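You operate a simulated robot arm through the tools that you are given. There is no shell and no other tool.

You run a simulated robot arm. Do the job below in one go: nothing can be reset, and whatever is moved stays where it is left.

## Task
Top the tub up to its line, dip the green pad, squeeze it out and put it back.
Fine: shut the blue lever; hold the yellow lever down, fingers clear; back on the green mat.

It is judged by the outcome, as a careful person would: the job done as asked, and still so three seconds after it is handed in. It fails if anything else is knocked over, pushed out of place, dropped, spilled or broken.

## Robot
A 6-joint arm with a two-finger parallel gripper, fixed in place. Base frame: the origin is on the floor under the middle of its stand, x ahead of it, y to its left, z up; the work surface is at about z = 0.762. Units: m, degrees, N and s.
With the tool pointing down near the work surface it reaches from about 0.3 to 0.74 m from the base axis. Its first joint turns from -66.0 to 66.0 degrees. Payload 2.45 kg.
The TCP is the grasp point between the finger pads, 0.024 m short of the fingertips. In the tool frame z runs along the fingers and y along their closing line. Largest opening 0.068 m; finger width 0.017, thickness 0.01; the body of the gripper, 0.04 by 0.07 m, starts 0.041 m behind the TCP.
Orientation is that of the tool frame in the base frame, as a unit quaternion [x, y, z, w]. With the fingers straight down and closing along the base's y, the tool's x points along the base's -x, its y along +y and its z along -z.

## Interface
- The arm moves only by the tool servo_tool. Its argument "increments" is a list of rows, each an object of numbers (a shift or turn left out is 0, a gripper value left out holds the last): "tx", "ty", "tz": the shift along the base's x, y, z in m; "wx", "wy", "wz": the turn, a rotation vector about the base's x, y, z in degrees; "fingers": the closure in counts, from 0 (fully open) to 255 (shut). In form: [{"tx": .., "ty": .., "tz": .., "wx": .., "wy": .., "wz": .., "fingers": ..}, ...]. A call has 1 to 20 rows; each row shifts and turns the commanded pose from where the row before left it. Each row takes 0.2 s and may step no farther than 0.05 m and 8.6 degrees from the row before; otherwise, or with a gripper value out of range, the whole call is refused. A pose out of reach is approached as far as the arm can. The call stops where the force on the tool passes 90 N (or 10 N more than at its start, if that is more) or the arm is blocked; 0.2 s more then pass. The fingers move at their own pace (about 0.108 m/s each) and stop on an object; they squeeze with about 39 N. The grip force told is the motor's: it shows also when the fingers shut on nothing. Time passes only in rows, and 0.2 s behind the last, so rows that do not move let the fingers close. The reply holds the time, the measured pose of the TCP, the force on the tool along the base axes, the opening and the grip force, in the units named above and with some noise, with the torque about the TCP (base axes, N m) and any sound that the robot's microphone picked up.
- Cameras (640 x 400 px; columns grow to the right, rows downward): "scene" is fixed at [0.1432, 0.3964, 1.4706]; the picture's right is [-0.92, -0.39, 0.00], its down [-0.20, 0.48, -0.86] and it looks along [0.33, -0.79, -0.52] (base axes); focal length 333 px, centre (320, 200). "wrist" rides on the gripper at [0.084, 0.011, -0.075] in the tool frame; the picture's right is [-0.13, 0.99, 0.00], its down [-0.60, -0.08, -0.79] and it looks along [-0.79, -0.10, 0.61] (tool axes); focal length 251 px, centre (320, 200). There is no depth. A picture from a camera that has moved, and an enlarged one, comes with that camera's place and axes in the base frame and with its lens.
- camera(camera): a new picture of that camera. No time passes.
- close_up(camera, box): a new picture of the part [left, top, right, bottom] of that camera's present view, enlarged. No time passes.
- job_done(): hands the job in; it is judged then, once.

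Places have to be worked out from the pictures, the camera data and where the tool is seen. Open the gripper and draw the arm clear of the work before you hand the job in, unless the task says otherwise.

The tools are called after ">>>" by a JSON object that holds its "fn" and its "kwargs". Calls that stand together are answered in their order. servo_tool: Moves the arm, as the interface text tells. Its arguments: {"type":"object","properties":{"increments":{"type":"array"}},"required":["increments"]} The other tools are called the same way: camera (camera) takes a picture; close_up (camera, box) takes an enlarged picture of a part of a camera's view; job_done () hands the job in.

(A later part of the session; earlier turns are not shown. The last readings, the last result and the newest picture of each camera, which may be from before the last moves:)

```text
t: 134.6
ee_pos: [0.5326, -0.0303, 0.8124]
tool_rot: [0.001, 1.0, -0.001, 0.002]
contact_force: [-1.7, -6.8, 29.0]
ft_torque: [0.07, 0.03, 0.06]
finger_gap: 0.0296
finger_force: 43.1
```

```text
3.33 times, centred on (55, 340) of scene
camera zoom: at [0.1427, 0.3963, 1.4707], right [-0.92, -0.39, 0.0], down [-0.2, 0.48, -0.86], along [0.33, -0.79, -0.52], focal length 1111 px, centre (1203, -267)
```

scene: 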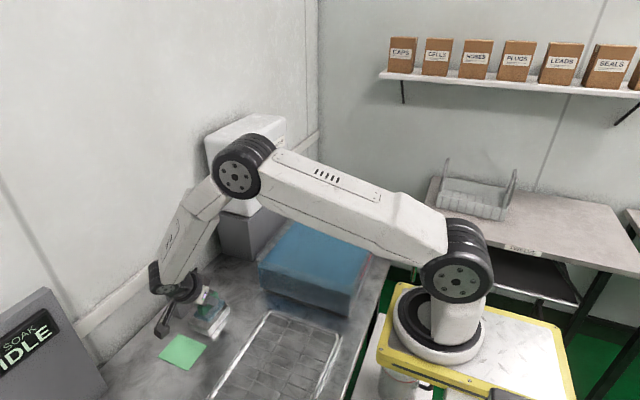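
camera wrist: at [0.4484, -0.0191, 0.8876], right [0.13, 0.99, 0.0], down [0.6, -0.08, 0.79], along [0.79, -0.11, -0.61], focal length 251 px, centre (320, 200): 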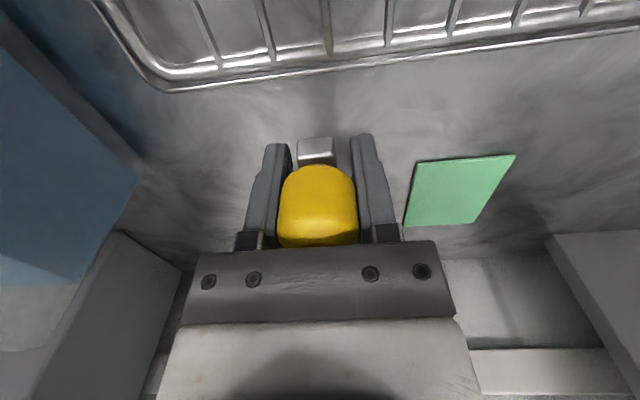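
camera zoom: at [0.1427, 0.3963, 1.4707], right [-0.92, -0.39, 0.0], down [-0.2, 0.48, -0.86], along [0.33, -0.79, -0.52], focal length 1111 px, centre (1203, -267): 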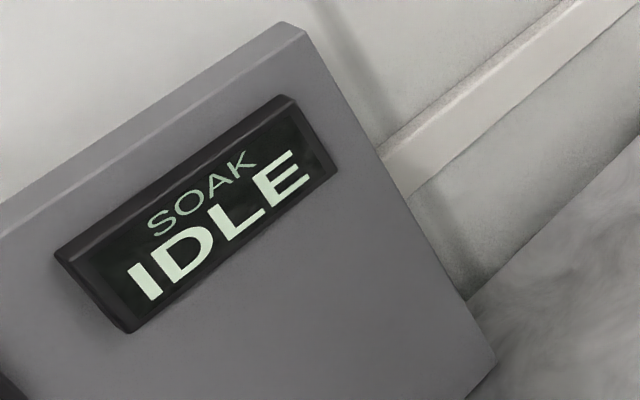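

The sponge is green again, 29 N on the knob. I keep holding another 3 s to wring it out fully.

>>> {"fn": "servo_tool", "kwargs": {"increments": [{"tz": -0.0015}, {}, {}, {}, {}, {}, {}, {}, {}, {}, {}, {}, {}, {}, {}]}}

>>> {"fn": "close_up", "kwargs": {"camera": "scene", "box": [180, 290, 250, 345]}}

```text
t: 137.8
ee_pos: [0.5338, -0.0297, 0.811]
tool_rot: [0.001, 1.0, 0.0, 0.002]
contact_force: [5.3, -6.5, 26.6]
ft_torque: [0.02, 0.27, 0.05]
finger_gap: 0.0288
finger_force: 43.2
```

```text
7.27 times, centred on (215, 318) of scene
camera zoom: at [0.1429, 0.3963, 1.4707], right [-0.92, -0.39, 0.0], down [-0.2, 0.48, -0.86], along [0.33, -0.79, -0.52], focal length 2423 px, centre (1084, -654)
```

zoom: 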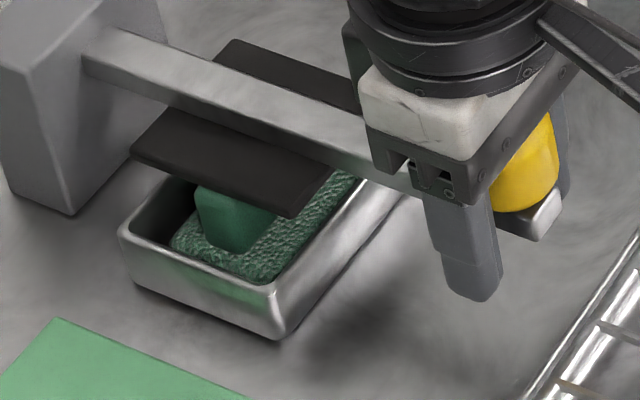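

The pad is wrung out. I raise the lever back along its arc, still gripped, watching the forces.

>>> {"fn": "servo_tool", "kwargs": {"increments": [{"tz": 0.012}, {"tz": 0.008}, {"tx": 0.0013, "tz": 0.0063}, {"tx": 0.0039, "tz": 0.0156}, {"tx": 0.0052, "tz": 0.0151}, {"tx": 0.0066, "tz": 0.0147}, {"tx": 0.0078, "tz": 0.014}, {}]}}

>>> {"fn": "close_up", "kwargs": {"camera": "scene", "box": [150, 240, 270, 340]}}

>>> {"fn": "camera", "kwargs": {"camera": "wrist"}}

```text
t: 139.6
ee_pos: [0.5556, -0.0296, 0.8951]
tool_rot: [0.002, 1.0, -0.001, -0.001]
contact_force: [5.8, -7.8, -9.3]
ft_torque: [0.11, 1.32, -0.08]
finger_gap: 0.0297
finger_force: 44.1
```

```text
4.00 times, centred on (210, 290) of scene
camera zoom: at [0.1436, 0.3962, 1.4706], right [-0.92, -0.39, 0.0], down [-0.2, 0.48, -0.86], along [0.33, -0.79, -0.52], focal length 1333 px, centre (760, -160)
```

zoom: 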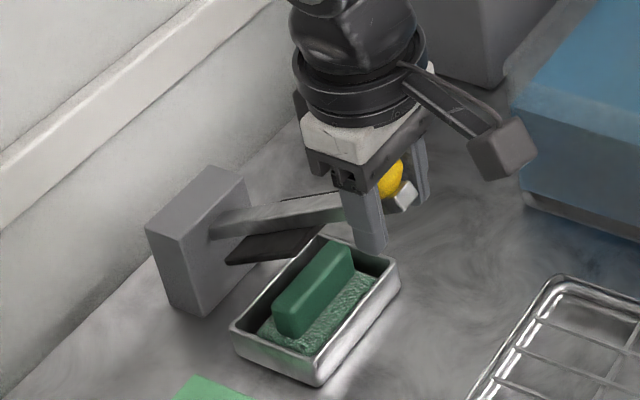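

```text
taken
camera wrist: at [0.4724, -0.019, 0.9696], right [0.13, 0.99, 0.0], down [0.6, -0.08, 0.79], along [0.79, -0.11, -0.61], focal length 251 px, centre (320, 200)
```

wrist: 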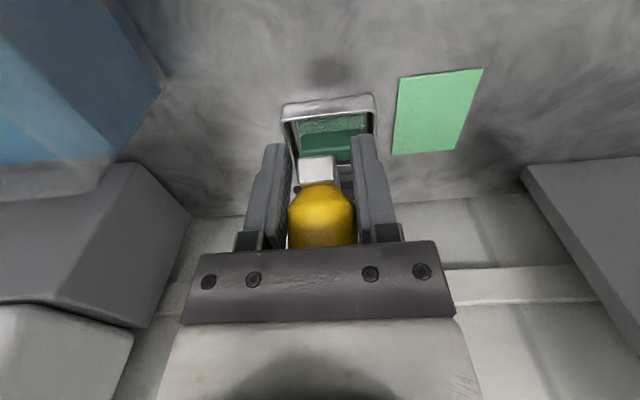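

Pad looks good in the tray. I carry on raising the lever.

>>> {"fn": "servo_tool", "kwargs": {"increments": [{"tx": 0.009, "tz": 0.0133}, {"tx": 0.0101, "tz": 0.0125}, {"tx": 0.0112, "tz": 0.0115}, {"tx": 0.0121, "tz": 0.0105}, {"tx": 0.013, "tz": 0.0094}, {}]}}

>>> {"fn": "servo_tool", "kwargs": {"increments": [{"tx": 0.0138, "tz": 0.0083}, {"tx": 0.0144, "tz": 0.007}, {"tx": 0.0075, "tz": 0.003}, {}]}}

>>> {"fn": "close_up", "kwargs": {"camera": "scene", "box": [150, 220, 270, 340]}}

>>> {"fn": "camera", "kwargs": {"camera": "wrist"}}

```text
t: 141.0
ee_pos: [0.6127, -0.0293, 0.9526]
tool_rot: [0.003, 1.0, -0.001, 0.0]
contact_force: [2.6, -23.4, -15.1]
ft_torque: [0.19, 1.23, -0.11]
finger_gap: 0.0293
finger_force: 43.6
```

```text
t: 142.0
ee_pos: [0.6475, -0.0303, 0.9703]
tool_rot: [0.002, 1.0, -0.001, 0.0]
contact_force: [-2.5, -17.7, -10.0]
ft_torque: [0.06, 1.26, -0.18]
finger_gap: 0.0294
finger_force: 43.3
```

```text
3.33 times, centred on (210, 280) of scene
camera zoom: at [0.1434, 0.3959, 1.4707], right [-0.92, -0.39, 0.0], down [-0.2, 0.48, -0.86], along [0.33, -0.79, -0.52], focal length 1111 px, centre (687, -67)
```

zoom: 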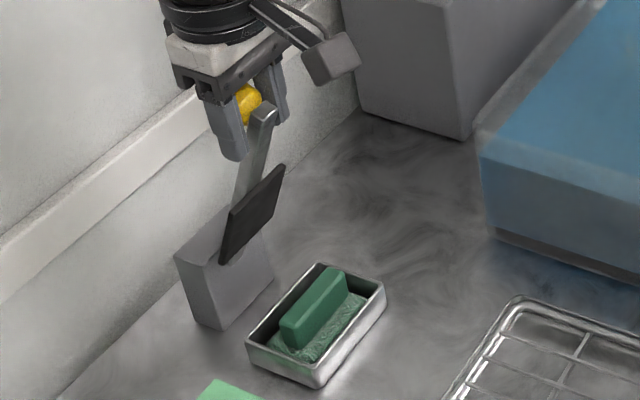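

```text
taken
camera wrist: at [0.5633, -0.0189, 1.0447], right [0.13, 0.99, 0.0], down [0.6, -0.08, 0.79], along [0.79, -0.11, -0.61], focal length 251 px, centre (320, 200)
```

wrist: 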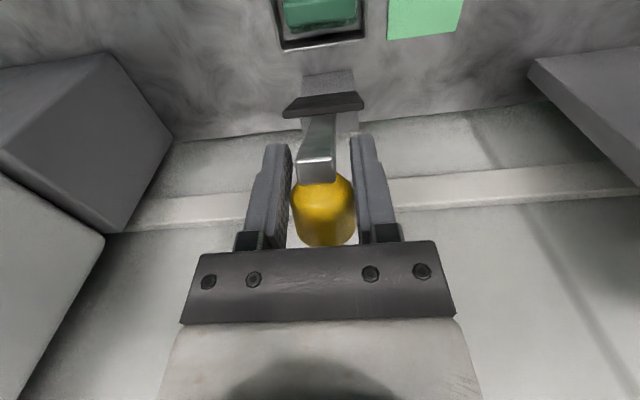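

Almost upright. I bring it the last bit to its rest, then release the knob.

>>> {"fn": "servo_tool", "kwargs": {"increments": [{"tx": 0.006, "tz": 0.0024, "ty": -0.001}, {"tx": 0.006, "tz": 0.002}, {}]}}

>>> {"fn": "servo_tool", "kwargs": {"increments": [{"tx": 0.004, "tz": 0.0012}, {"tx": 0.004, "tz": 0.001}, {}]}}

>>> {"fn": "close_up", "kwargs": {"camera": "scene", "box": [150, 220, 270, 340]}}

```text
t: 142.8
ee_pos: [0.6599, -0.0301, 0.9729]
tool_rot: [0.002, 1.0, -0.001, 0.0]
contact_force: [-9.7, -8.0, -8.6]
ft_torque: [0.04, 0.42, -0.04]
finger_gap: 0.0293
finger_force: 43.4
```

```text
t: 143.6
ee_pos: [0.6633, -0.03, 0.9754]
tool_rot: [0.001, 1.0, -0.001, -0.005]
contact_force: [-29.7, 2.4, -6.1]
ft_torque: [0.03, -0.03, 0.02]
finger_gap: 0.0293
finger_force: 43.3
```

```text
3.33 times, centred on (210, 280) of scene
camera zoom: at [0.1425, 0.3965, 1.4707], right [-0.92, -0.39, 0.0], down [-0.2, 0.48, -0.86], along [0.33, -0.79, -0.52], focal length 1111 px, centre (687, -67)
```

zoom: 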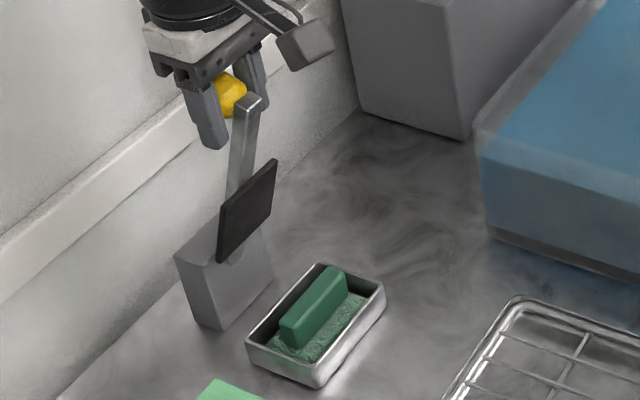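

The lever is back at its upright stop. I ease off 2 mm, open, and lift away.

>>> {"fn": "servo_tool", "kwargs": {"increments": [{"tx": -0.0025}, {"fingers": 60}, {}, {}, {}]}}

>>> {"fn": "servo_tool", "kwargs": {"increments": [{"tz": 0.03}, {"tz": 0.04}, {"tz": 0.03}, {}]}}

>>> {"fn": "close_up", "kwargs": {"camera": "scene", "box": [150, 220, 270, 340]}}

>>> {"fn": "camera", "kwargs": {"camera": "wrist"}}

```text
t: 144.8
ee_pos: [0.6656, -0.0308, 0.9775]
tool_rot: [0.002, 1.0, -0.002, 0.001]
contact_force: [-1.0, -0.1, -0.3]
ft_torque: [0.02, -0.03, -0.01]
finger_gap: 0.0519
finger_force: 0.0
```

```text
t: 145.8
ee_pos: [0.6666, -0.032, 1.0774]
tool_rot: [0.002, 1.0, -0.001, 0.001]
contact_force: [-0.4, -0.2, -0.2]
ft_torque: [0.0, -0.03, -0.02]
finger_gap: 0.0518
finger_force: 0.0
```

```text
3.33 times, centred on (210, 280) of scene
camera zoom: at [0.1432, 0.3964, 1.4706], right [-0.92, -0.39, 0.0], down [-0.2, 0.48, -0.86], along [0.33, -0.79, -0.52], focal length 1111 px, centre (687, -67)
```

zoom: 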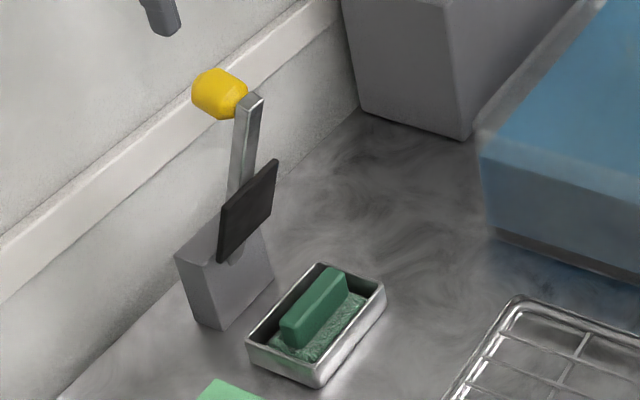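

```text
taken
camera wrist: at [0.5812, -0.0199, 1.1515], right [0.13, 0.99, 0.0], down [0.6, -0.08, 0.79], along [0.79, -0.11, -0.61], focal length 251 px, centre (320, 200)
```

wrist: 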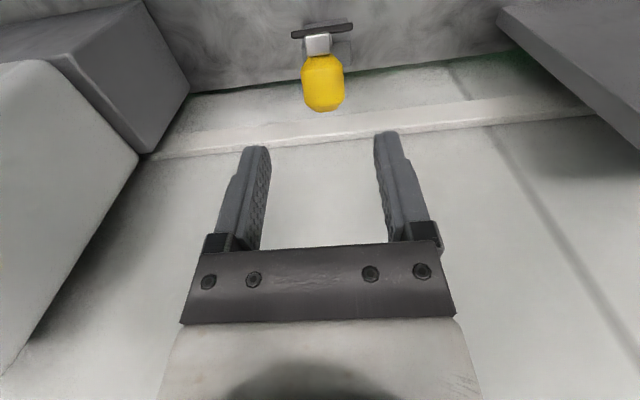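

The lever stands at rest by itself and the wrung pad is unmoved in the tray. I retrace my earlier path to regrip it: back off, yaw -90°, and lean 35°.

>>> {"fn": "servo_tool", "kwargs": {"increments": [{"tx": -0.031, "ty": 0.028}, {"tx": -0.031, "ty": 0.028}, {"tx": -0.0315, "ty": 0.0285}, {"tz": -0.0325, "wz": -8.18, "fingers": 170}, {"wz": -8.18}, {"wz": -8.18}, {"wz": -8.18}, {"wz": -8.18}, {"wz": -8.18}, {"wz": -8.18}, {"wz": -8.18}, {"wz": -8.18}, {"wz": -8.18}, {"wz": -8.18}, {"wx": -7}, {"wx": -7}, {"wx": -7, "tz": -0.03}, {"wx": -7, "tz": -0.035}, {}]}}

>>> {"fn": "servo_tool", "kwargs": {"increments": [{"wx": -7, "tz": -0.035, "tx": 0.03}, {"tx": 0.03, "tz": -0.035}, {}]}}

>>> {"fn": "camera", "kwargs": {"camera": "wrist"}}

>>> {"fn": "close_up", "kwargs": {"camera": "scene", "box": [140, 240, 260, 350]}}

```text
t: 149.8
ee_pos: [0.5728, 0.0553, 0.9785]
tool_rot: [0.688, 0.684, -0.172, 0.171]
contact_force: [-0.2, -0.5, -0.1]
ft_torque: [0.0, 0.01, -0.01]
finger_gap: 0.0226
finger_force: 0.1
```

```text
t: 150.6
ee_pos: [0.6322, 0.0541, 0.9093]
tool_rot: [0.676, 0.672, -0.214, 0.212]
contact_force: [-0.3, -0.2, 1.1]
ft_torque: [0.01, -0.02, -0.05]
finger_gap: 0.0229
finger_force: 0.1
```

```text
taken
camera wrist: at [0.6432, 0.1645, 0.9217], right [0.99, -0.11, 0.07], down [-0.08, -0.04, 1.0], along [-0.11, -0.99, -0.05], focal length 251 px, centre (320, 200)
```

wrist: 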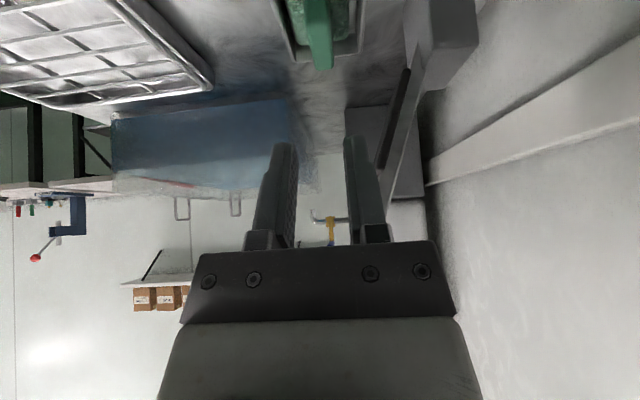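

```text
3.64 times, centred on (200, 295) of scene
camera zoom: at [0.1432, 0.3964, 1.4706], right [-0.92, -0.39, 0.0], down [-0.2, 0.48, -0.86], along [0.33, -0.79, -0.52], focal length 1212 px, centre (756, -146)
```

zoom: 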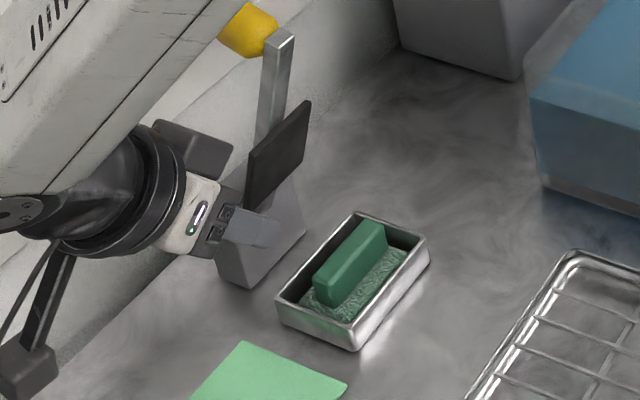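

The pose matches the withdrawal path. I descend along the finger axis towards the handle, checking before the last part.

>>> {"fn": "servo_tool", "kwargs": {"increments": [{"tx": 0.0008, "ty": -0.0205, "tz": -0.028}, {"ty": -0.0205, "tz": -0.028}, {"ty": -0.02, "tz": -0.028}, {}]}}

>>> {"fn": "close_up", "kwargs": {"camera": "scene", "box": [180, 275, 250, 345]}}

>>> {"fn": "camera", "kwargs": {"camera": "wrist"}}

```text
t: 151.6
ee_pos: [0.6305, -0.0081, 0.8266]
tool_rot: [0.675, 0.673, -0.213, 0.213]
contact_force: [0.0, 0.7, -0.2]
ft_torque: [0.0, -0.02, 0.0]
finger_gap: 0.0225
finger_force: 0.1
```

```text
5.71 times, centred on (215, 310) of scene
camera zoom: at [0.1432, 0.3964, 1.4706], right [-0.92, -0.39, 0.0], down [-0.2, 0.48, -0.86], along [0.33, -0.79, -0.52], focal length 1904 px, centre (920, -429)
```

zoom: 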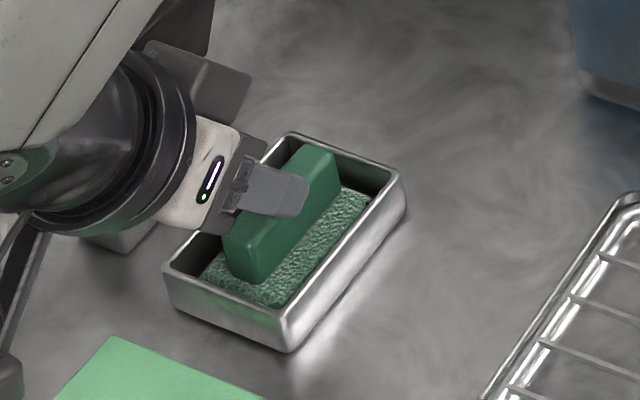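

```text
taken
camera wrist: at [0.6428, 0.1033, 0.839], right [0.99, -0.11, 0.07], down [-0.08, -0.04, 1.0], along [-0.11, -0.99, -0.05], focal length 251 px, centre (320, 200)
```

wrist: 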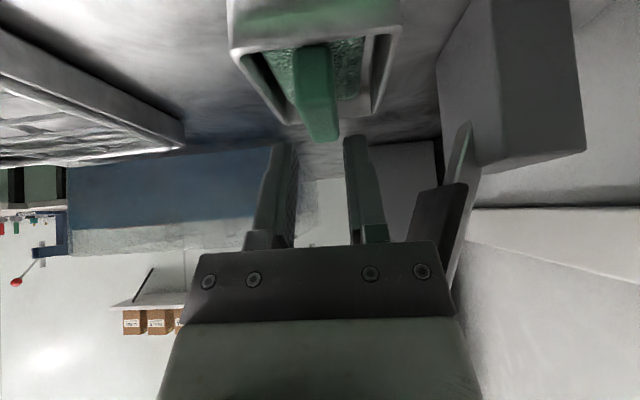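

The view is about 2 mm off from before in x; I correct that and go the last 3 cm onto the handle.

>>> {"fn": "servo_tool", "kwargs": {"increments": [{"tx": 0.002}, {"ty": -0.0055, "tz": -0.008}, {"ty": -0.0055, "tz": -0.008}, {}]}}

>>> {"fn": "servo_tool", "kwargs": {"increments": [{"ty": -0.0035, "tz": -0.005}, {"ty": -0.0015, "tz": -0.0025}, {}]}}

>>> {"fn": "close_up", "kwargs": {"camera": "scene", "box": [180, 275, 250, 345]}}

>>> {"fn": "close_up", "kwargs": {"camera": "wrist", "box": [200, 0, 440, 160]}}

```text
t: 152.6
ee_pos: [0.6352, -0.0182, 0.81]
tool_rot: [0.676, 0.672, -0.213, 0.213]
contact_force: [-0.8, 0.0, 0.2]
ft_torque: [0.01, -0.01, -0.01]
finger_gap: 0.0224
finger_force: 0.1
```

```text
t: 153.4
ee_pos: [0.6365, -0.0226, 0.8009]
tool_rot: [0.676, 0.672, -0.214, 0.213]
contact_force: [-0.1, 0.3, 0.7]
ft_torque: [-0.02, 0.01, -0.02]
finger_gap: 0.0227
finger_force: 0.0
```

```text
5.71 times, centred on (215, 310) of scene
camera zoom: at [0.1432, 0.3964, 1.4706], right [-0.92, -0.39, 0.0], down [-0.2, 0.48, -0.86], along [0.33, -0.79, -0.52], focal length 1904 px, centre (920, -429)
```

zoom: 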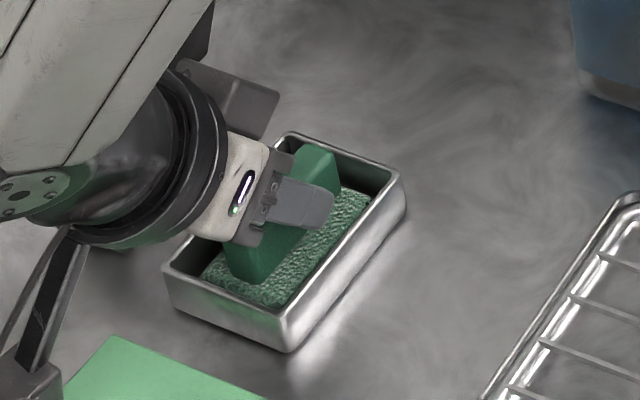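

```text
2.50 times, centred on (320, 80) of wrist
camera zoom: at [0.646, 0.0883, 0.8137], right [0.99, -0.11, 0.07], down [-0.08, -0.04, 1.0], along [-0.11, -0.99, -0.05], focal length 629 px, centre (320, 500)
```

zoom: 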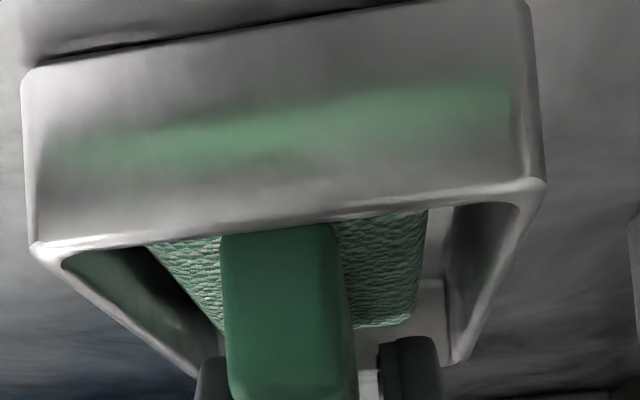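

The fingers straddle the handle, slightly off-centre; I shift 1.5 mm, close, and then reverse the tilt-out path.

>>> {"fn": "servo_tool", "kwargs": {"increments": [{"tx": -0.0014}, {"fingers": 255}, {}, {}, {}, {}]}}

>>> {"fn": "servo_tool", "kwargs": {"increments": [{"tz": 0.004, "ty": 0.001, "wx": -2}, {"tz": 0.006, "ty": 0.002, "wx": -2}, {"tz": 0.006, "ty": 0.002, "wx": -3}, {"tz": 0.007, "ty": 0.002, "wx": -3}, {}]}}

>>> {"fn": "close_up", "kwargs": {"camera": "scene", "box": [180, 275, 250, 345]}}

>>> {"fn": "camera", "kwargs": {"camera": "wrist"}}

```text
t: 154.8
ee_pos: [0.6331, -0.0223, 0.8013]
tool_rot: [0.676, 0.673, -0.213, 0.213]
contact_force: [0.3, -1.2, 1.2]
ft_torque: [-0.02, 0.02, 0.0]
finger_gap: 0.017
finger_force: 35.4
```

```text
t: 156.0
ee_pos: [0.6332, -0.0166, 0.8246]
tool_rot: [0.654, 0.652, -0.271, 0.271]
contact_force: [-0.5, -1.0, -0.3]
ft_torque: [0.03, 0.0, 0.01]
finger_gap: 0.0168
finger_force: 35.3
```

```text
5.71 times, centred on (215, 310) of scene
camera zoom: at [0.1432, 0.3964, 1.4706], right [-0.92, -0.39, 0.0], down [-0.2, 0.48, -0.86], along [0.33, -0.79, -0.52], focal length 1904 px, centre (920, -429)
```

zoom: 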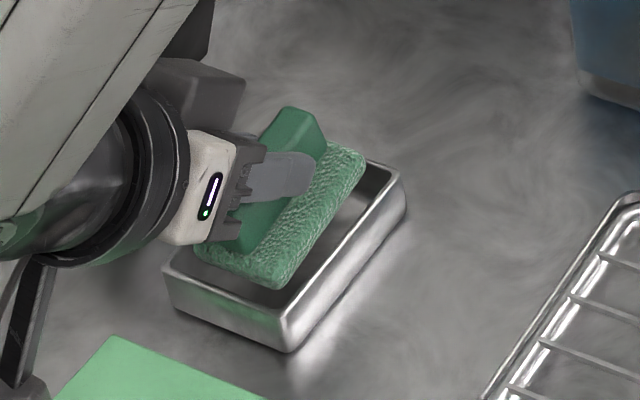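

```text
taken
camera wrist: at [0.6448, 0.0951, 0.8176], right [0.99, -0.1, 0.09], down [-0.08, 0.14, 0.99], along [-0.11, -0.99, 0.13], focal length 251 px, centre (320, 200)
```

wrist: 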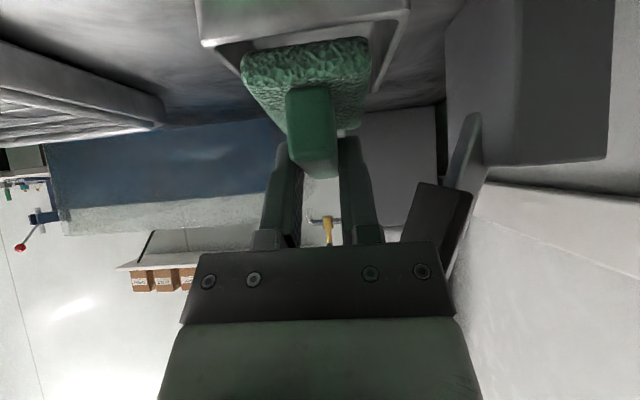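

The pad comes up cleanly, tilted. I raise it 1.2 cm, shift inward away from the plate, then lift and level it.

>>> {"fn": "servo_tool", "kwargs": {"increments": [{"tz": 0.006}, {"tz": 0.006}, {"tx": -0.006}, {"tx": -0.006}, {"tx": -0.008}, {}]}}

>>> {"fn": "close_up", "kwargs": {"camera": "scene", "box": [180, 275, 250, 345]}}

>>> {"fn": "camera", "kwargs": {"camera": "wrist"}}

```text
t: 157.4
ee_pos: [0.6145, -0.0161, 0.8372]
tool_rot: [0.655, 0.651, -0.272, 0.27]
contact_force: [0.2, 0.6, -0.5]
ft_torque: [0.01, 0.03, -0.01]
finger_gap: 0.017
finger_force: 35.4
```

```text
5.71 times, centred on (215, 310) of scene
camera zoom: at [0.1432, 0.3964, 1.4706], right [-0.92, -0.39, 0.0], down [-0.2, 0.48, -0.86], along [0.33, -0.79, -0.52], focal length 1904 px, centre (920, -429)
```

zoom: 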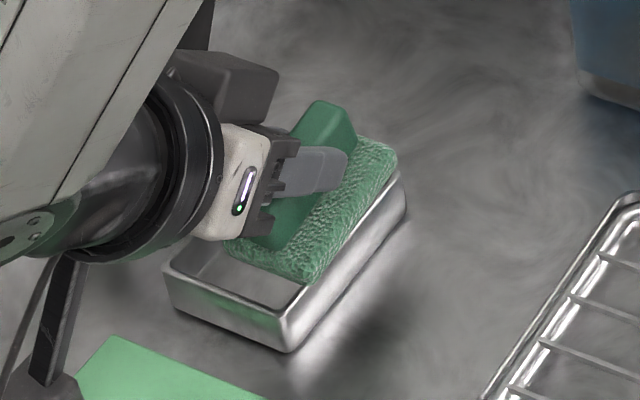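

```text
taken
camera wrist: at [0.6252, 0.0956, 0.83], right [0.99, -0.1, 0.09], down [-0.08, 0.14, 0.99], along [-0.11, -0.99, 0.13], focal length 251 px, centre (320, 200)
```

wrist: 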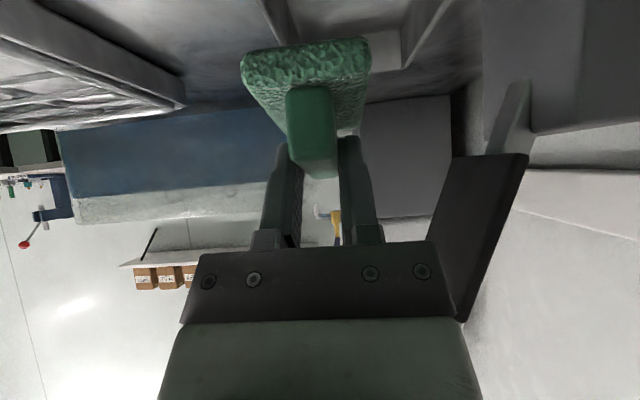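

Tray and press undisturbed. I raise the pad, level it and carry it over the green mat.

>>> {"fn": "servo_tool", "kwargs": {"increments": [{"tz": 0.02}, {"tz": 0.025, "tx": -0.007}, {"tx": -0.007}, {"wx": 5}, {"wx": 5}, {"ty": 0.0285}, {"ty": 0.0285}, {"ty": 0.0285}, {"tx": 0.014}, {"tx": 0.0135}, {}]}}

>>> {"fn": "camera", "kwargs": {"camera": "wrist"}}

>>> {"fn": "close_up", "kwargs": {"camera": "scene", "box": [130, 260, 250, 370]}}

```text
t: 159.8
ee_pos: [0.6287, 0.0711, 0.8821]
tool_rot: [0.676, 0.672, -0.214, 0.213]
contact_force: [-1.0, -0.5, 0.0]
ft_torque: [0.02, -0.02, 0.0]
finger_gap: 0.0169
finger_force: 35.3
```

```text
taken
camera wrist: at [0.6387, 0.1818, 0.8944], right [0.99, -0.11, 0.07], down [-0.08, -0.04, 1.0], along [-0.11, -0.99, -0.05], focal length 251 px, centre (320, 200)
```

wrist: 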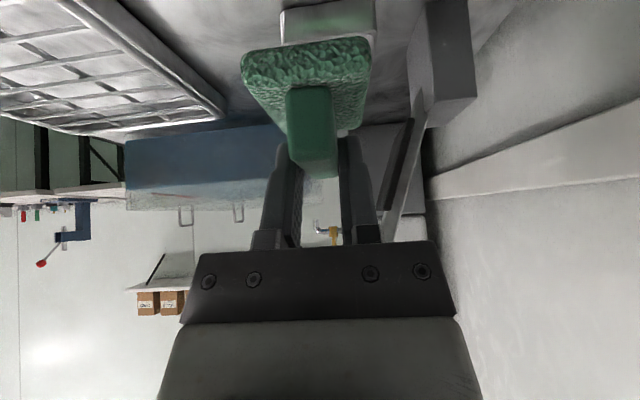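

```text
3.64 times, centred on (190, 315) of scene
camera zoom: at [0.1432, 0.3964, 1.4706], right [-0.92, -0.39, 0.0], down [-0.2, 0.48, -0.86], along [0.33, -0.79, -0.52], focal length 1212 px, centre (793, -218)
```

zoom: 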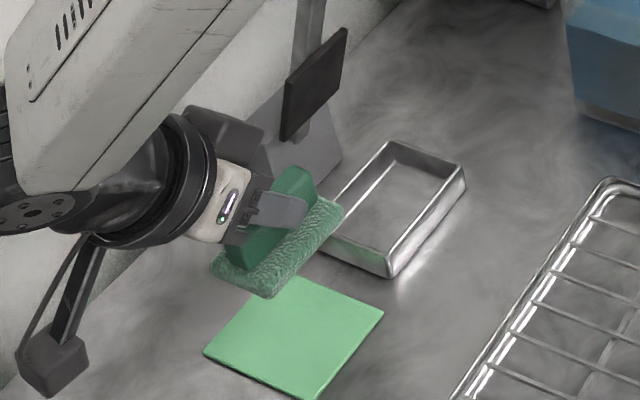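

The pad is level above the mat. I lower it, creeping at the end until it touches.

>>> {"fn": "servo_tool", "kwargs": {"increments": [{"tz": -0.03, "ty": -0.001}, {"tz": -0.03}, {"tz": -0.012}, {}]}}

>>> {"fn": "servo_tool", "kwargs": {"increments": [{"tz": -0.004}, {"tz": -0.004}, {}]}}

>>> {"fn": "close_up", "kwargs": {"camera": "scene", "box": [140, 295, 230, 375]}}

```text
t: 160.8
ee_pos: [0.6264, 0.0686, 0.8096]
tool_rot: [0.676, 0.672, -0.213, 0.213]
contact_force: [-1.4, -0.6, -0.3]
ft_torque: [-0.03, 0.01, 0.02]
finger_gap: 0.0169
finger_force: 35.9
```

```text
t: 161.6
ee_pos: [0.6274, 0.0685, 0.8018]
tool_rot: [0.676, 0.673, -0.214, 0.213]
contact_force: [-1.4, -1.0, 2.4]
ft_torque: [0.01, 0.03, -0.03]
finger_gap: 0.0168
finger_force: 35.4
```

```text
5.00 times, centred on (185, 335) of scene
camera zoom: at [0.1431, 0.3964, 1.4706], right [-0.92, -0.39, 0.0], down [-0.2, 0.48, -0.86], along [0.33, -0.79, -0.52], focal length 1666 px, centre (995, -475)
```

zoom: 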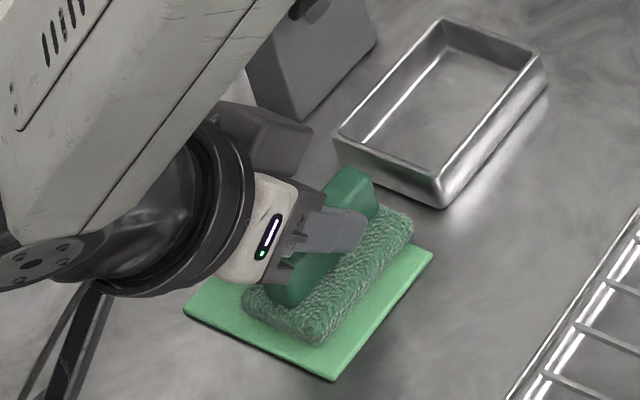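

Touching the mat (2.4 N). I release, withdraw along the finger axis and look at how the pad lies.

>>> {"fn": "servo_tool", "kwargs": {"increments": [{"tz": -0.0007, "fingers": 165}, {}, {}, {"ty": 0.0057, "tz": 0.0082}, {"ty": 0.0057, "tz": 0.0082}, {"ty": 0.0057, "tz": 0.0082}, {"ty": 0.015, "tz": 0.03}, {"ty": 0.01, "tz": 0.04}, {"tz": 0.03}, {}]}}

>>> {"fn": "close_up", "kwargs": {"camera": "scene", "box": [140, 295, 230, 375]}}

>>> {"fn": "camera", "kwargs": {"camera": "wrist"}}

```text
t: 163.8
ee_pos: [0.626, 0.109, 0.9271]
tool_rot: [0.675, 0.673, -0.214, 0.213]
contact_force: [0.0, -0.7, -0.5]
ft_torque: [0.0, 0.02, -0.01]
finger_gap: 0.0241
finger_force: 0.1
```

```text
5.00 times, centred on (185, 335) of scene
camera zoom: at [0.1432, 0.3964, 1.4706], right [-0.92, -0.39, 0.0], down [-0.2, 0.48, -0.86], along [0.33, -0.79, -0.52], focal length 1666 px, centre (995, -475)
```

zoom: 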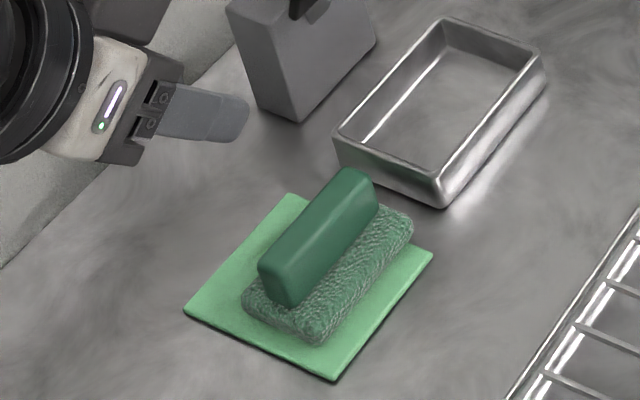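

```text
taken
camera wrist: at [0.6367, 0.2204, 0.9397], right [0.99, -0.11, 0.07], down [-0.08, -0.04, 1.0], along [-0.11, -0.99, -0.05], focal length 251 px, centre (320, 200)
```

wrist: 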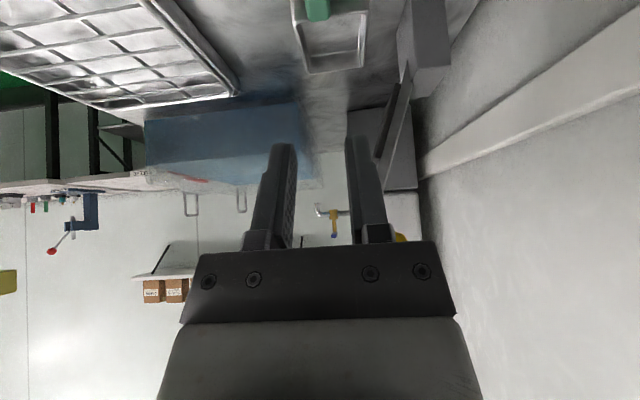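

The pad is on the mat but turned 90° from how it lay. I straighten the tool above it to regrip vertically and turn it back to its original orientation.

>>> {"fn": "servo_tool", "kwargs": {"increments": [{"ty": -0.008, "wx": 7}, {"ty": -0.008, "wx": 7}, {"ty": -0.008, "wx": 7}, {"ty": -0.008, "wx": 7}, {"ty": -0.008, "wx": 7, "fingers": 157}, {"tx": 0.001, "tz": -0.03}, {}]}}

>>> {"fn": "camera", "kwargs": {"camera": "wrist"}}

>>> {"fn": "close_up", "kwargs": {"camera": "wrist", "box": [240, 0, 400, 120]}}

```text
t: 165.4
ee_pos: [0.6273, 0.0693, 0.8941]
tool_rot: [0.708, 0.706, -0.001, 0.0]
contact_force: [-0.8, -0.2, 0.7]
ft_torque: [-0.01, -0.03, -0.03]
finger_gap: 0.0259
finger_force: 0.1
```

```text
taken
camera wrist: at [0.6386, 0.1535, 0.9686], right [0.99, -0.13, 0.0], down [-0.08, -0.6, 0.79], along [-0.11, -0.79, -0.61], focal length 251 px, centre (320, 200)
```

wrist: 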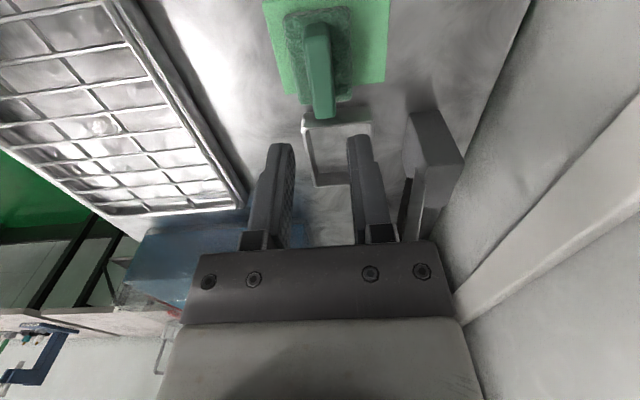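

```text
3.33 times, centred on (320, 60) of wrist
camera zoom: at [0.6386, 0.1535, 0.9686], right [0.99, -0.13, 0.0], down [-0.08, -0.6, 0.79], along [-0.11, -0.79, -0.61], focal length 838 px, centre (320, 667)
```

zoom: 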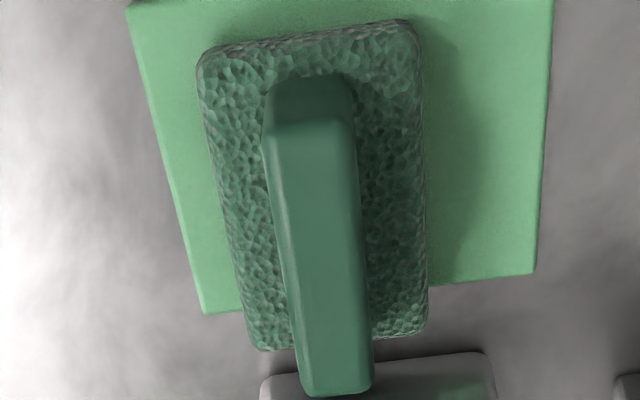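

The mat's centre works out at about (0.635, 0.075) and the pad now overhangs its -y edge. I regrip vertically at the handle's middle.

>>> {"fn": "servo_tool", "kwargs": {"increments": [{"tx": 0.0006, "ty": -0.004, "tz": -0.04}, {"tz": -0.03}, {"tz": -0.012}, {}, {"tz": -0.008}, {"tz": -0.006}, {}]}}

>>> {"fn": "close_up", "kwargs": {"camera": "scene", "box": [140, 295, 230, 375]}}

>>> {"fn": "camera", "kwargs": {"camera": "wrist"}}

```text
t: 167.0
ee_pos: [0.6284, 0.0676, 0.8001]
tool_rot: [0.708, 0.706, -0.001, -0.001]
contact_force: [-0.3, 0.5, 0.0]
ft_torque: [0.03, 0.0, 0.0]
finger_gap: 0.026
finger_force: 0.2
```

```text
5.00 times, centred on (185, 335) of scene
camera zoom: at [0.1432, 0.3964, 1.4706], right [-0.92, -0.39, 0.0], down [-0.2, 0.48, -0.86], along [0.33, -0.79, -0.52], focal length 1666 px, centre (995, -475)
```

zoom: 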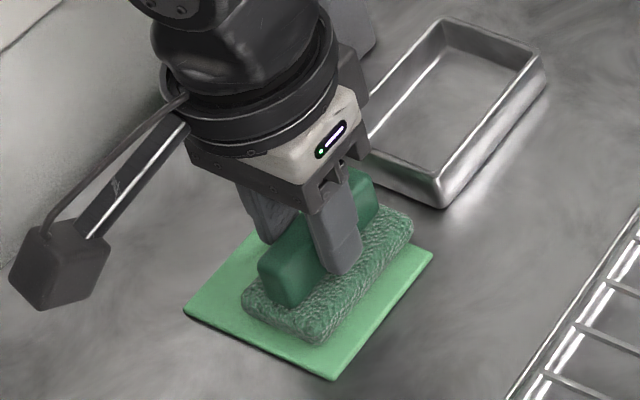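

```text
taken
camera wrist: at [0.6401, 0.1506, 0.8744], right [0.99, -0.13, 0.0], down [-0.08, -0.6, 0.79], along [-0.11, -0.79, -0.61], focal length 251 px, centre (320, 200)
```

wrist: 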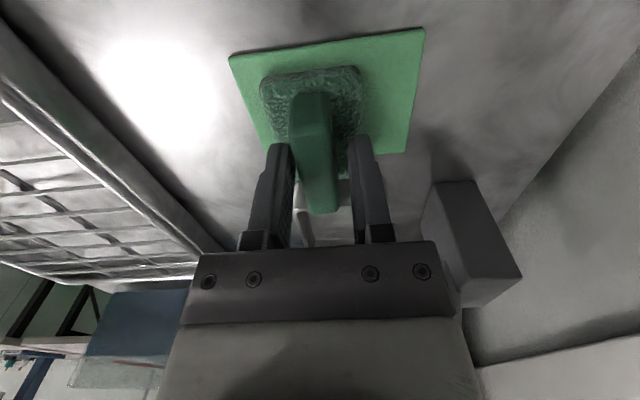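

>>> {"fn": "servo_tool", "kwargs": {"increments": [{"tz": -0.002}, {"tz": -0.002}, {}, {"fingers": 255}, {}, {}, {}, {}]}}

>>> {"fn": "servo_tool", "kwargs": {"increments": [{"tz": 0.01}, {"tz": 0.015}, {}, {}]}}

>>> {"fn": "close_up", "kwargs": {"camera": "scene", "box": [140, 285, 230, 375]}}

```text
t: 168.8
ee_pos: [0.6283, 0.0664, 0.7965]
tool_rot: [0.708, 0.706, -0.002, 0.0]
contact_force: [0.3, 0.0, 0.1]
ft_torque: [-0.02, -0.02, 0.01]
finger_gap: 0.0172
finger_force: 35.4
```

```text
t: 169.8
ee_pos: [0.6284, 0.067, 0.8214]
tool_rot: [0.708, 0.706, -0.001, 0.0]
contact_force: [-0.8, 0.6, -0.1]
ft_torque: [0.01, 0.03, 0.0]
finger_gap: 0.0171
finger_force: 35.3
```

```text
4.44 times, centred on (185, 330) of scene
camera zoom: at [0.1432, 0.3964, 1.4706], right [-0.92, -0.39, 0.0], down [-0.2, 0.48, -0.86], along [0.33, -0.79, -0.52], focal length 1481 px, centre (920, -378)
```

zoom: 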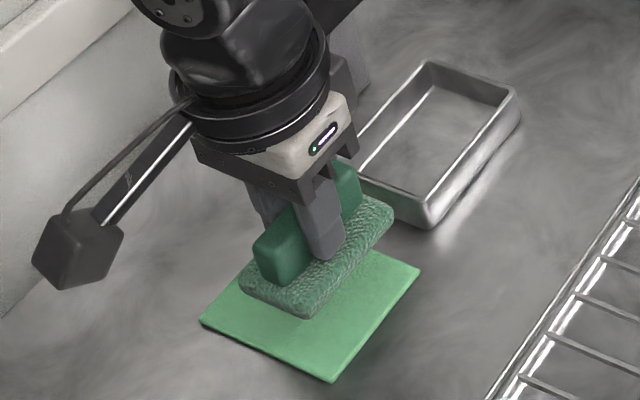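

The pad is held. I lift, rotate it +90° back to its original orientation and centre it over the mat.

>>> {"fn": "servo_tool", "kwargs": {"increments": [{"tz": 0.025}, {"tz": 0.02}, {"wz": 8.18}, {"wz": 8.18}, {"wz": 8.18}, {"wz": 8.18}, {"wz": 8.18}, {"wz": 8.18}, {"wz": 8.18}, {"wz": 8.18}, {"wz": 8.18}, {"wz": 8.18}, {"wz": 8.18}, {"tx": 0.0036, "ty": 0.0078}, {}]}}

>>> {"fn": "camera", "kwargs": {"camera": "wrist"}}

>>> {"fn": "close_up", "kwargs": {"camera": "scene", "box": [140, 275, 230, 375]}}

```text
t: 173.0
ee_pos: [0.6323, 0.0746, 0.8674]
tool_rot: [0.002, 1.0, -0.001, 0.001]
contact_force: [-0.9, 0.3, -1.1]
ft_torque: [0.02, 0.01, -0.02]
finger_gap: 0.0171
finger_force: 35.3
```

```text
taken
camera wrist: at [0.5484, 0.0854, 0.9402], right [0.13, 0.99, 0.0], down [0.6, -0.08, 0.79], along [0.79, -0.11, -0.61], focal length 251 px, centre (320, 200)
```

wrist: 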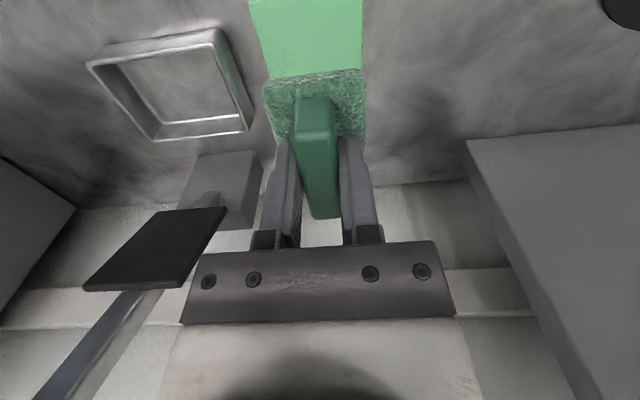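

```text
4.00 times, centred on (185, 325) of scene
camera zoom: at [0.1432, 0.3964, 1.4706], right [-0.92, -0.39, 0.0], down [-0.2, 0.48, -0.86], along [0.33, -0.79, -0.52], focal length 1333 px, centre (860, -300)
```

zoom: 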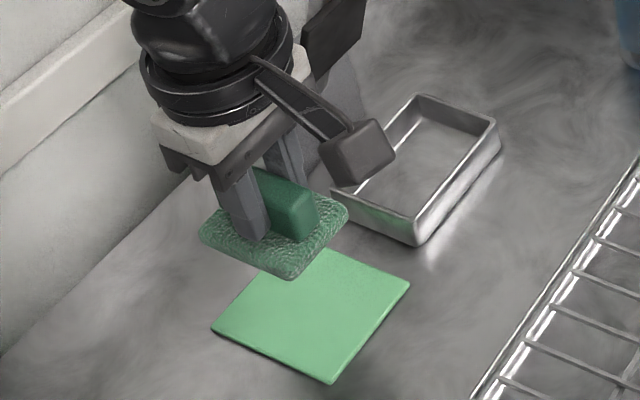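

Nearly centred; I shift 2 mm in -y and lower the pad onto the mat.

>>> {"fn": "servo_tool", "kwargs": {"increments": [{"ty": -0.002, "tz": -0.03}, {"tz": -0.025}, {"tz": -0.008}, {}]}}

>>> {"fn": "servo_tool", "kwargs": {"increments": [{"tz": -0.003}, {"tz": -0.003}, {}]}}

>>> {"fn": "close_up", "kwargs": {"camera": "scene", "box": [140, 285, 230, 375]}}

```text
t: 174.0
ee_pos: [0.6318, 0.0717, 0.8051]
tool_rot: [0.002, 1.0, -0.002, 0.001]
contact_force: [-0.3, 0.1, -1.4]
ft_torque: [0.03, -0.02, 0.01]
finger_gap: 0.0172
finger_force: 36.0
```

```text
t: 174.8
ee_pos: [0.6319, 0.0733, 0.7982]
tool_rot: [0.001, 1.0, -0.001, 0.001]
contact_force: [0.2, -0.4, -0.3]
ft_torque: [0.0, 0.03, 0.03]
finger_gap: 0.0173
finger_force: 35.7
```

```text
4.44 times, centred on (185, 330) of scene
camera zoom: at [0.1432, 0.3964, 1.4706], right [-0.92, -0.39, 0.0], down [-0.2, 0.48, -0.86], along [0.33, -0.79, -0.52], focal length 1481 px, centre (920, -378)
```

zoom: 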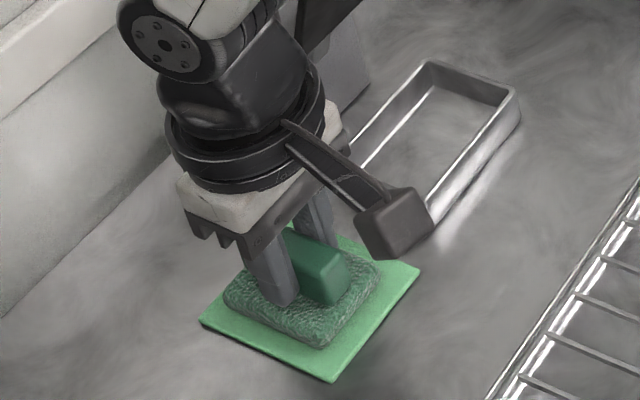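

>>> {"fn": "servo_tool", "kwargs": {"increments": [{"tz": -0.002}, {}, {"fingers": 165}, {}, {}]}}

>>> {"fn": "servo_tool", "kwargs": {"increments": [{"tz": 0.01}, {"tz": 0.02}, {"tz": 0.035}, {"tz": 0.04}, {}]}}

>>> {"fn": "close_up", "kwargs": {"camera": "scene", "box": [140, 285, 230, 375]}}

>>> {"fn": "camera", "kwargs": {"camera": "wrist"}}

```text
t: 176.0
ee_pos: [0.6327, 0.0719, 0.7954]
tool_rot: [0.001, 1.0, -0.001, 0.001]
contact_force: [0.4, 0.3, 0.2]
ft_torque: [0.01, -0.01, 0.03]
finger_gap: 0.0239
finger_force: 0.0
```

```text
t: 177.2
ee_pos: [0.6331, 0.0736, 0.8988]
tool_rot: [0.002, 1.0, -0.001, 0.0]
contact_force: [-0.2, -0.7, -0.1]
ft_torque: [-0.01, -0.03, 0.0]
finger_gap: 0.024
finger_force: 0.0
```

```text
4.44 times, centred on (185, 330) of scene
camera zoom: at [0.1432, 0.3964, 1.4706], right [-0.92, -0.39, 0.0], down [-0.2, 0.48, -0.86], along [0.33, -0.79, -0.52], focal length 1481 px, centre (920, -378)
```

zoom: 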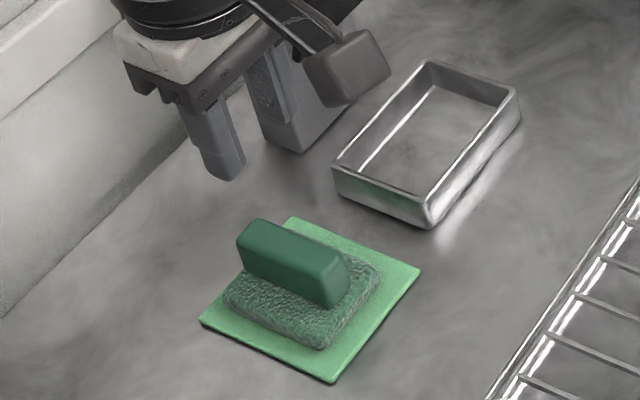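

```text
taken
camera wrist: at [0.5486, 0.0839, 0.9739], right [0.13, 0.99, 0.0], down [0.6, -0.08, 0.79], along [0.79, -0.11, -0.61], focal length 251 px, centre (320, 200)
```

wrist: 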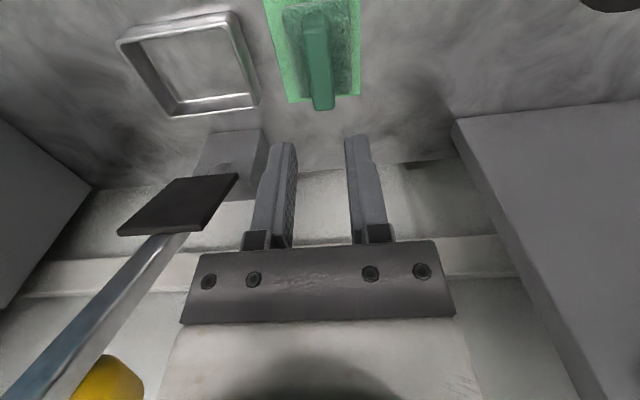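

The pad is back on the green mat in its original orientation. I retreat with open fingers and check the whole scene: water level, tap, press and pad.

>>> {"fn": "servo_tool", "kwargs": {"increments": [{"tz": 0.045, "fingers": 0}, {"tz": 0.045}, {"tx": -0.04, "tz": 0.03}, {"tx": -0.045}, {"tx": -0.045}, {"tx": -0.045}, {"tx": -0.045, "ty": 0.01}, {}]}}

>>> {"fn": "camera", "kwargs": {"camera": "scene"}}

>>> {"fn": "close_up", "kwargs": {"camera": "scene", "box": [340, 280, 380, 320]}}

>>> {"fn": "close_up", "kwargs": {"camera": "scene", "box": [260, 100, 360, 200]}}

>>> {"fn": "close_up", "kwargs": {"camera": "scene", "box": [150, 230, 240, 375]}}

```text
t: 179.0
ee_pos: [0.4118, 0.0812, 1.0219]
tool_rot: [0.002, 1.0, -0.001, 0.001]
contact_force: [0.8, -0.6, -0.4]
ft_torque: [-0.03, 0.04, -0.02]
finger_gap: 0.0679
finger_force: 0.0
```

```text
taken
```

scene: 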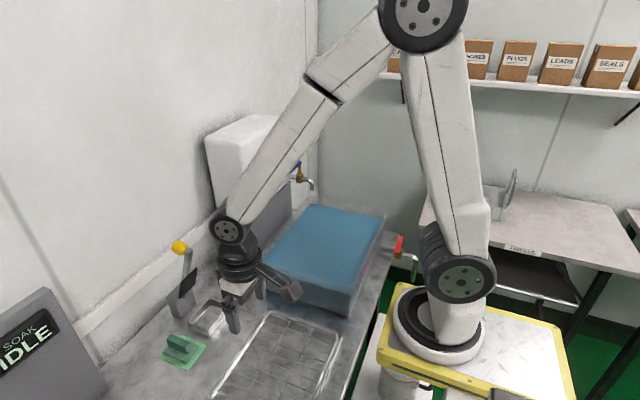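

```text
10.00 times, centred on (360, 300) of scene
camera zoom: at [0.1432, 0.3964, 1.4706], right [-0.92, -0.39, 0.0], down [-0.2, 0.48, -0.86], along [0.33, -0.79, -0.52], focal length 3332 px, centre (-80, -800)
```

zoom: 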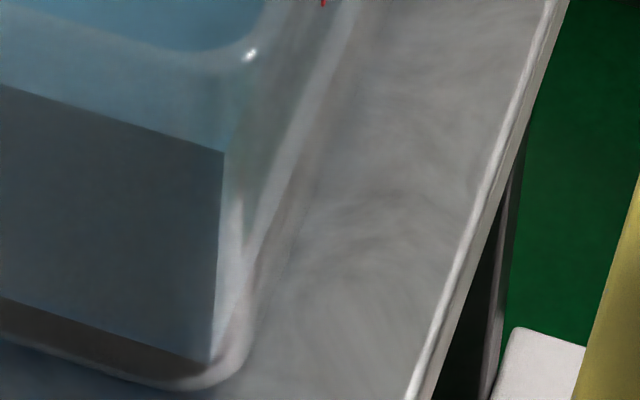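

```text
4.00 times, centred on (310, 150) of scene
camera zoom: at [0.1432, 0.3964, 1.4706], right [-0.92, -0.39, 0.0], down [-0.2, 0.48, -0.86], along [0.33, -0.79, -0.52], focal length 1333 px, centre (360, 400)
```

zoom: 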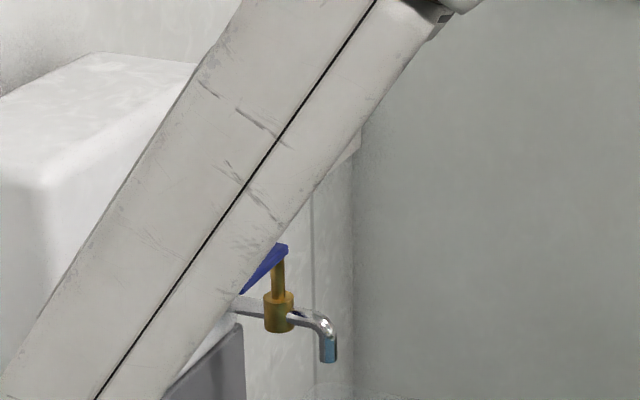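

```text
2.76 times, centred on (195, 302) of scene
camera zoom: at [0.1432, 0.3964, 1.4706], right [-0.92, -0.39, 0.0], down [-0.2, 0.48, -0.86], along [0.33, -0.79, -0.52], focal length 919 px, centre (665, -83)
```

zoom: 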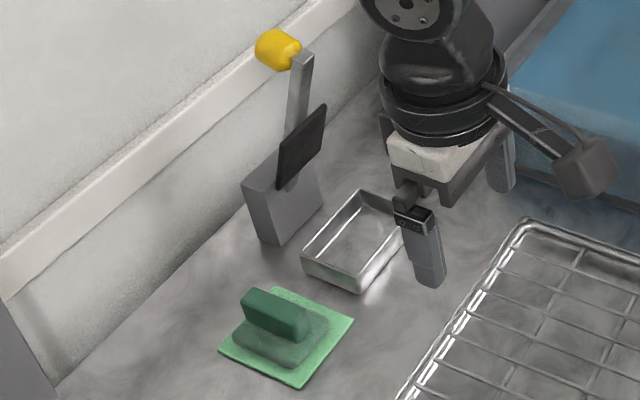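

Everything is in place; the level is unchanged at about the line. I want to confirm the level at a flatter viewing angle, so I go back to the diagonal viewing pose, lower this time.

>>> {"fn": "servo_tool", "kwargs": {"increments": [{"tx": 0.003, "ty": -0.011, "wz": -8.4375}, {"tx": 0.003, "ty": -0.011, "wz": -8.4375}, {"tx": 0.003, "ty": -0.011, "wz": -8.4375}, {"tx": 0.003, "ty": -0.011, "wz": -8.4375}, {"tx": 0.003, "ty": -0.011, "wz": -8.4375}, {"tx": 0.003, "ty": -0.011, "wz": -8.4375}, {"tx": 0.003, "ty": -0.011, "wz": -8.4375}, {"tx": 0.003, "ty": -0.011, "wz": -8.4375}, {"tx": 0.003, "ty": -0.011, "wz": -8.4375}, {"tx": 0.003, "ty": -0.011, "wz": -8.4375}, {"tx": 0.003, "ty": -0.011, "wz": -8.4375}, {"tx": 0.003, "ty": -0.011, "wz": -8.4375}, {"tx": 0.003, "ty": -0.011, "wz": -8.4375}, {"tx": 0.003, "ty": -0.011, "wz": -8.4375}, {"tx": 0.003, "ty": -0.011, "wz": -8.4375}, {"tx": 0.003, "ty": -0.011, "wz": -8.4375}, {}]}}

>>> {"fn": "servo_tool", "kwargs": {"increments": [{"tz": -0.03, "wx": -5.3, "wy": 5.3}, {"tz": -0.03, "wx": -5.3, "wy": 5.3}, {"tz": -0.03, "wx": -5.3, "wy": 5.3}, {"tz": -0.03, "wx": -5.3, "wy": 5.3}, {"tz": -0.02}, {}]}}

>>> {"fn": "camera", "kwargs": {"camera": "wrist"}}

>>> {"fn": "close_up", "kwargs": {"camera": "wrist", "box": [280, 90, 400, 180]}}

```text
t: 182.6
ee_pos: [0.4608, -0.0935, 1.0204]
tool_rot: [0.925, 0.379, -0.001, 0.0]
contact_force: [-0.7, 0.2, -0.4]
ft_torque: [0.0, 0.01, 0.03]
finger_gap: 0.0683
finger_force: 0.0
```

```text
t: 184.0
ee_pos: [0.4604, -0.0941, 0.88]
tool_rot: [0.893, 0.367, -0.241, 0.1]
contact_force: [0.6, 0.4, -0.7]
ft_torque: [-0.02, -0.06, 0.02]
finger_gap: 0.068
finger_force: 0.1
```

```text
taken
camera wrist: at [0.5464, -0.0248, 0.9025], right [0.62, -0.78, 0.07], down [-0.14, -0.03, 0.99], along [-0.77, -0.62, -0.13], focal length 251 px, centre (320, 200)
```

wrist: 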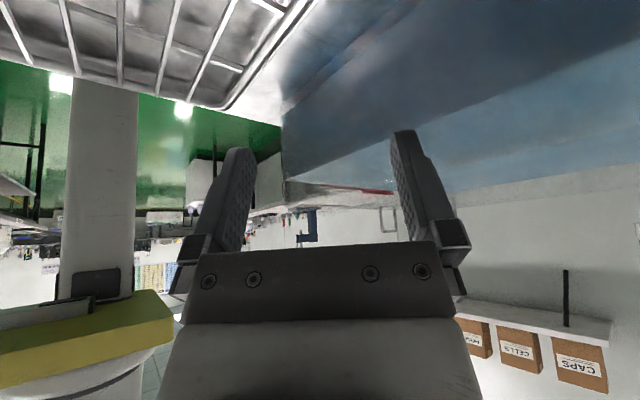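

```text
4.44 times, centred on (340, 135) of wrist
camera zoom: at [0.5464, -0.0248, 0.9025], right [0.62, -0.78, 0.07], down [-0.14, -0.03, 0.99], along [-0.77, -0.62, -0.13], focal length 1118 px, centre (231, 489)
```

zoom: 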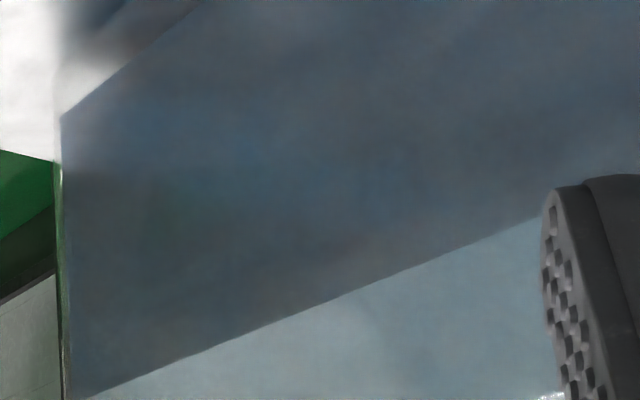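

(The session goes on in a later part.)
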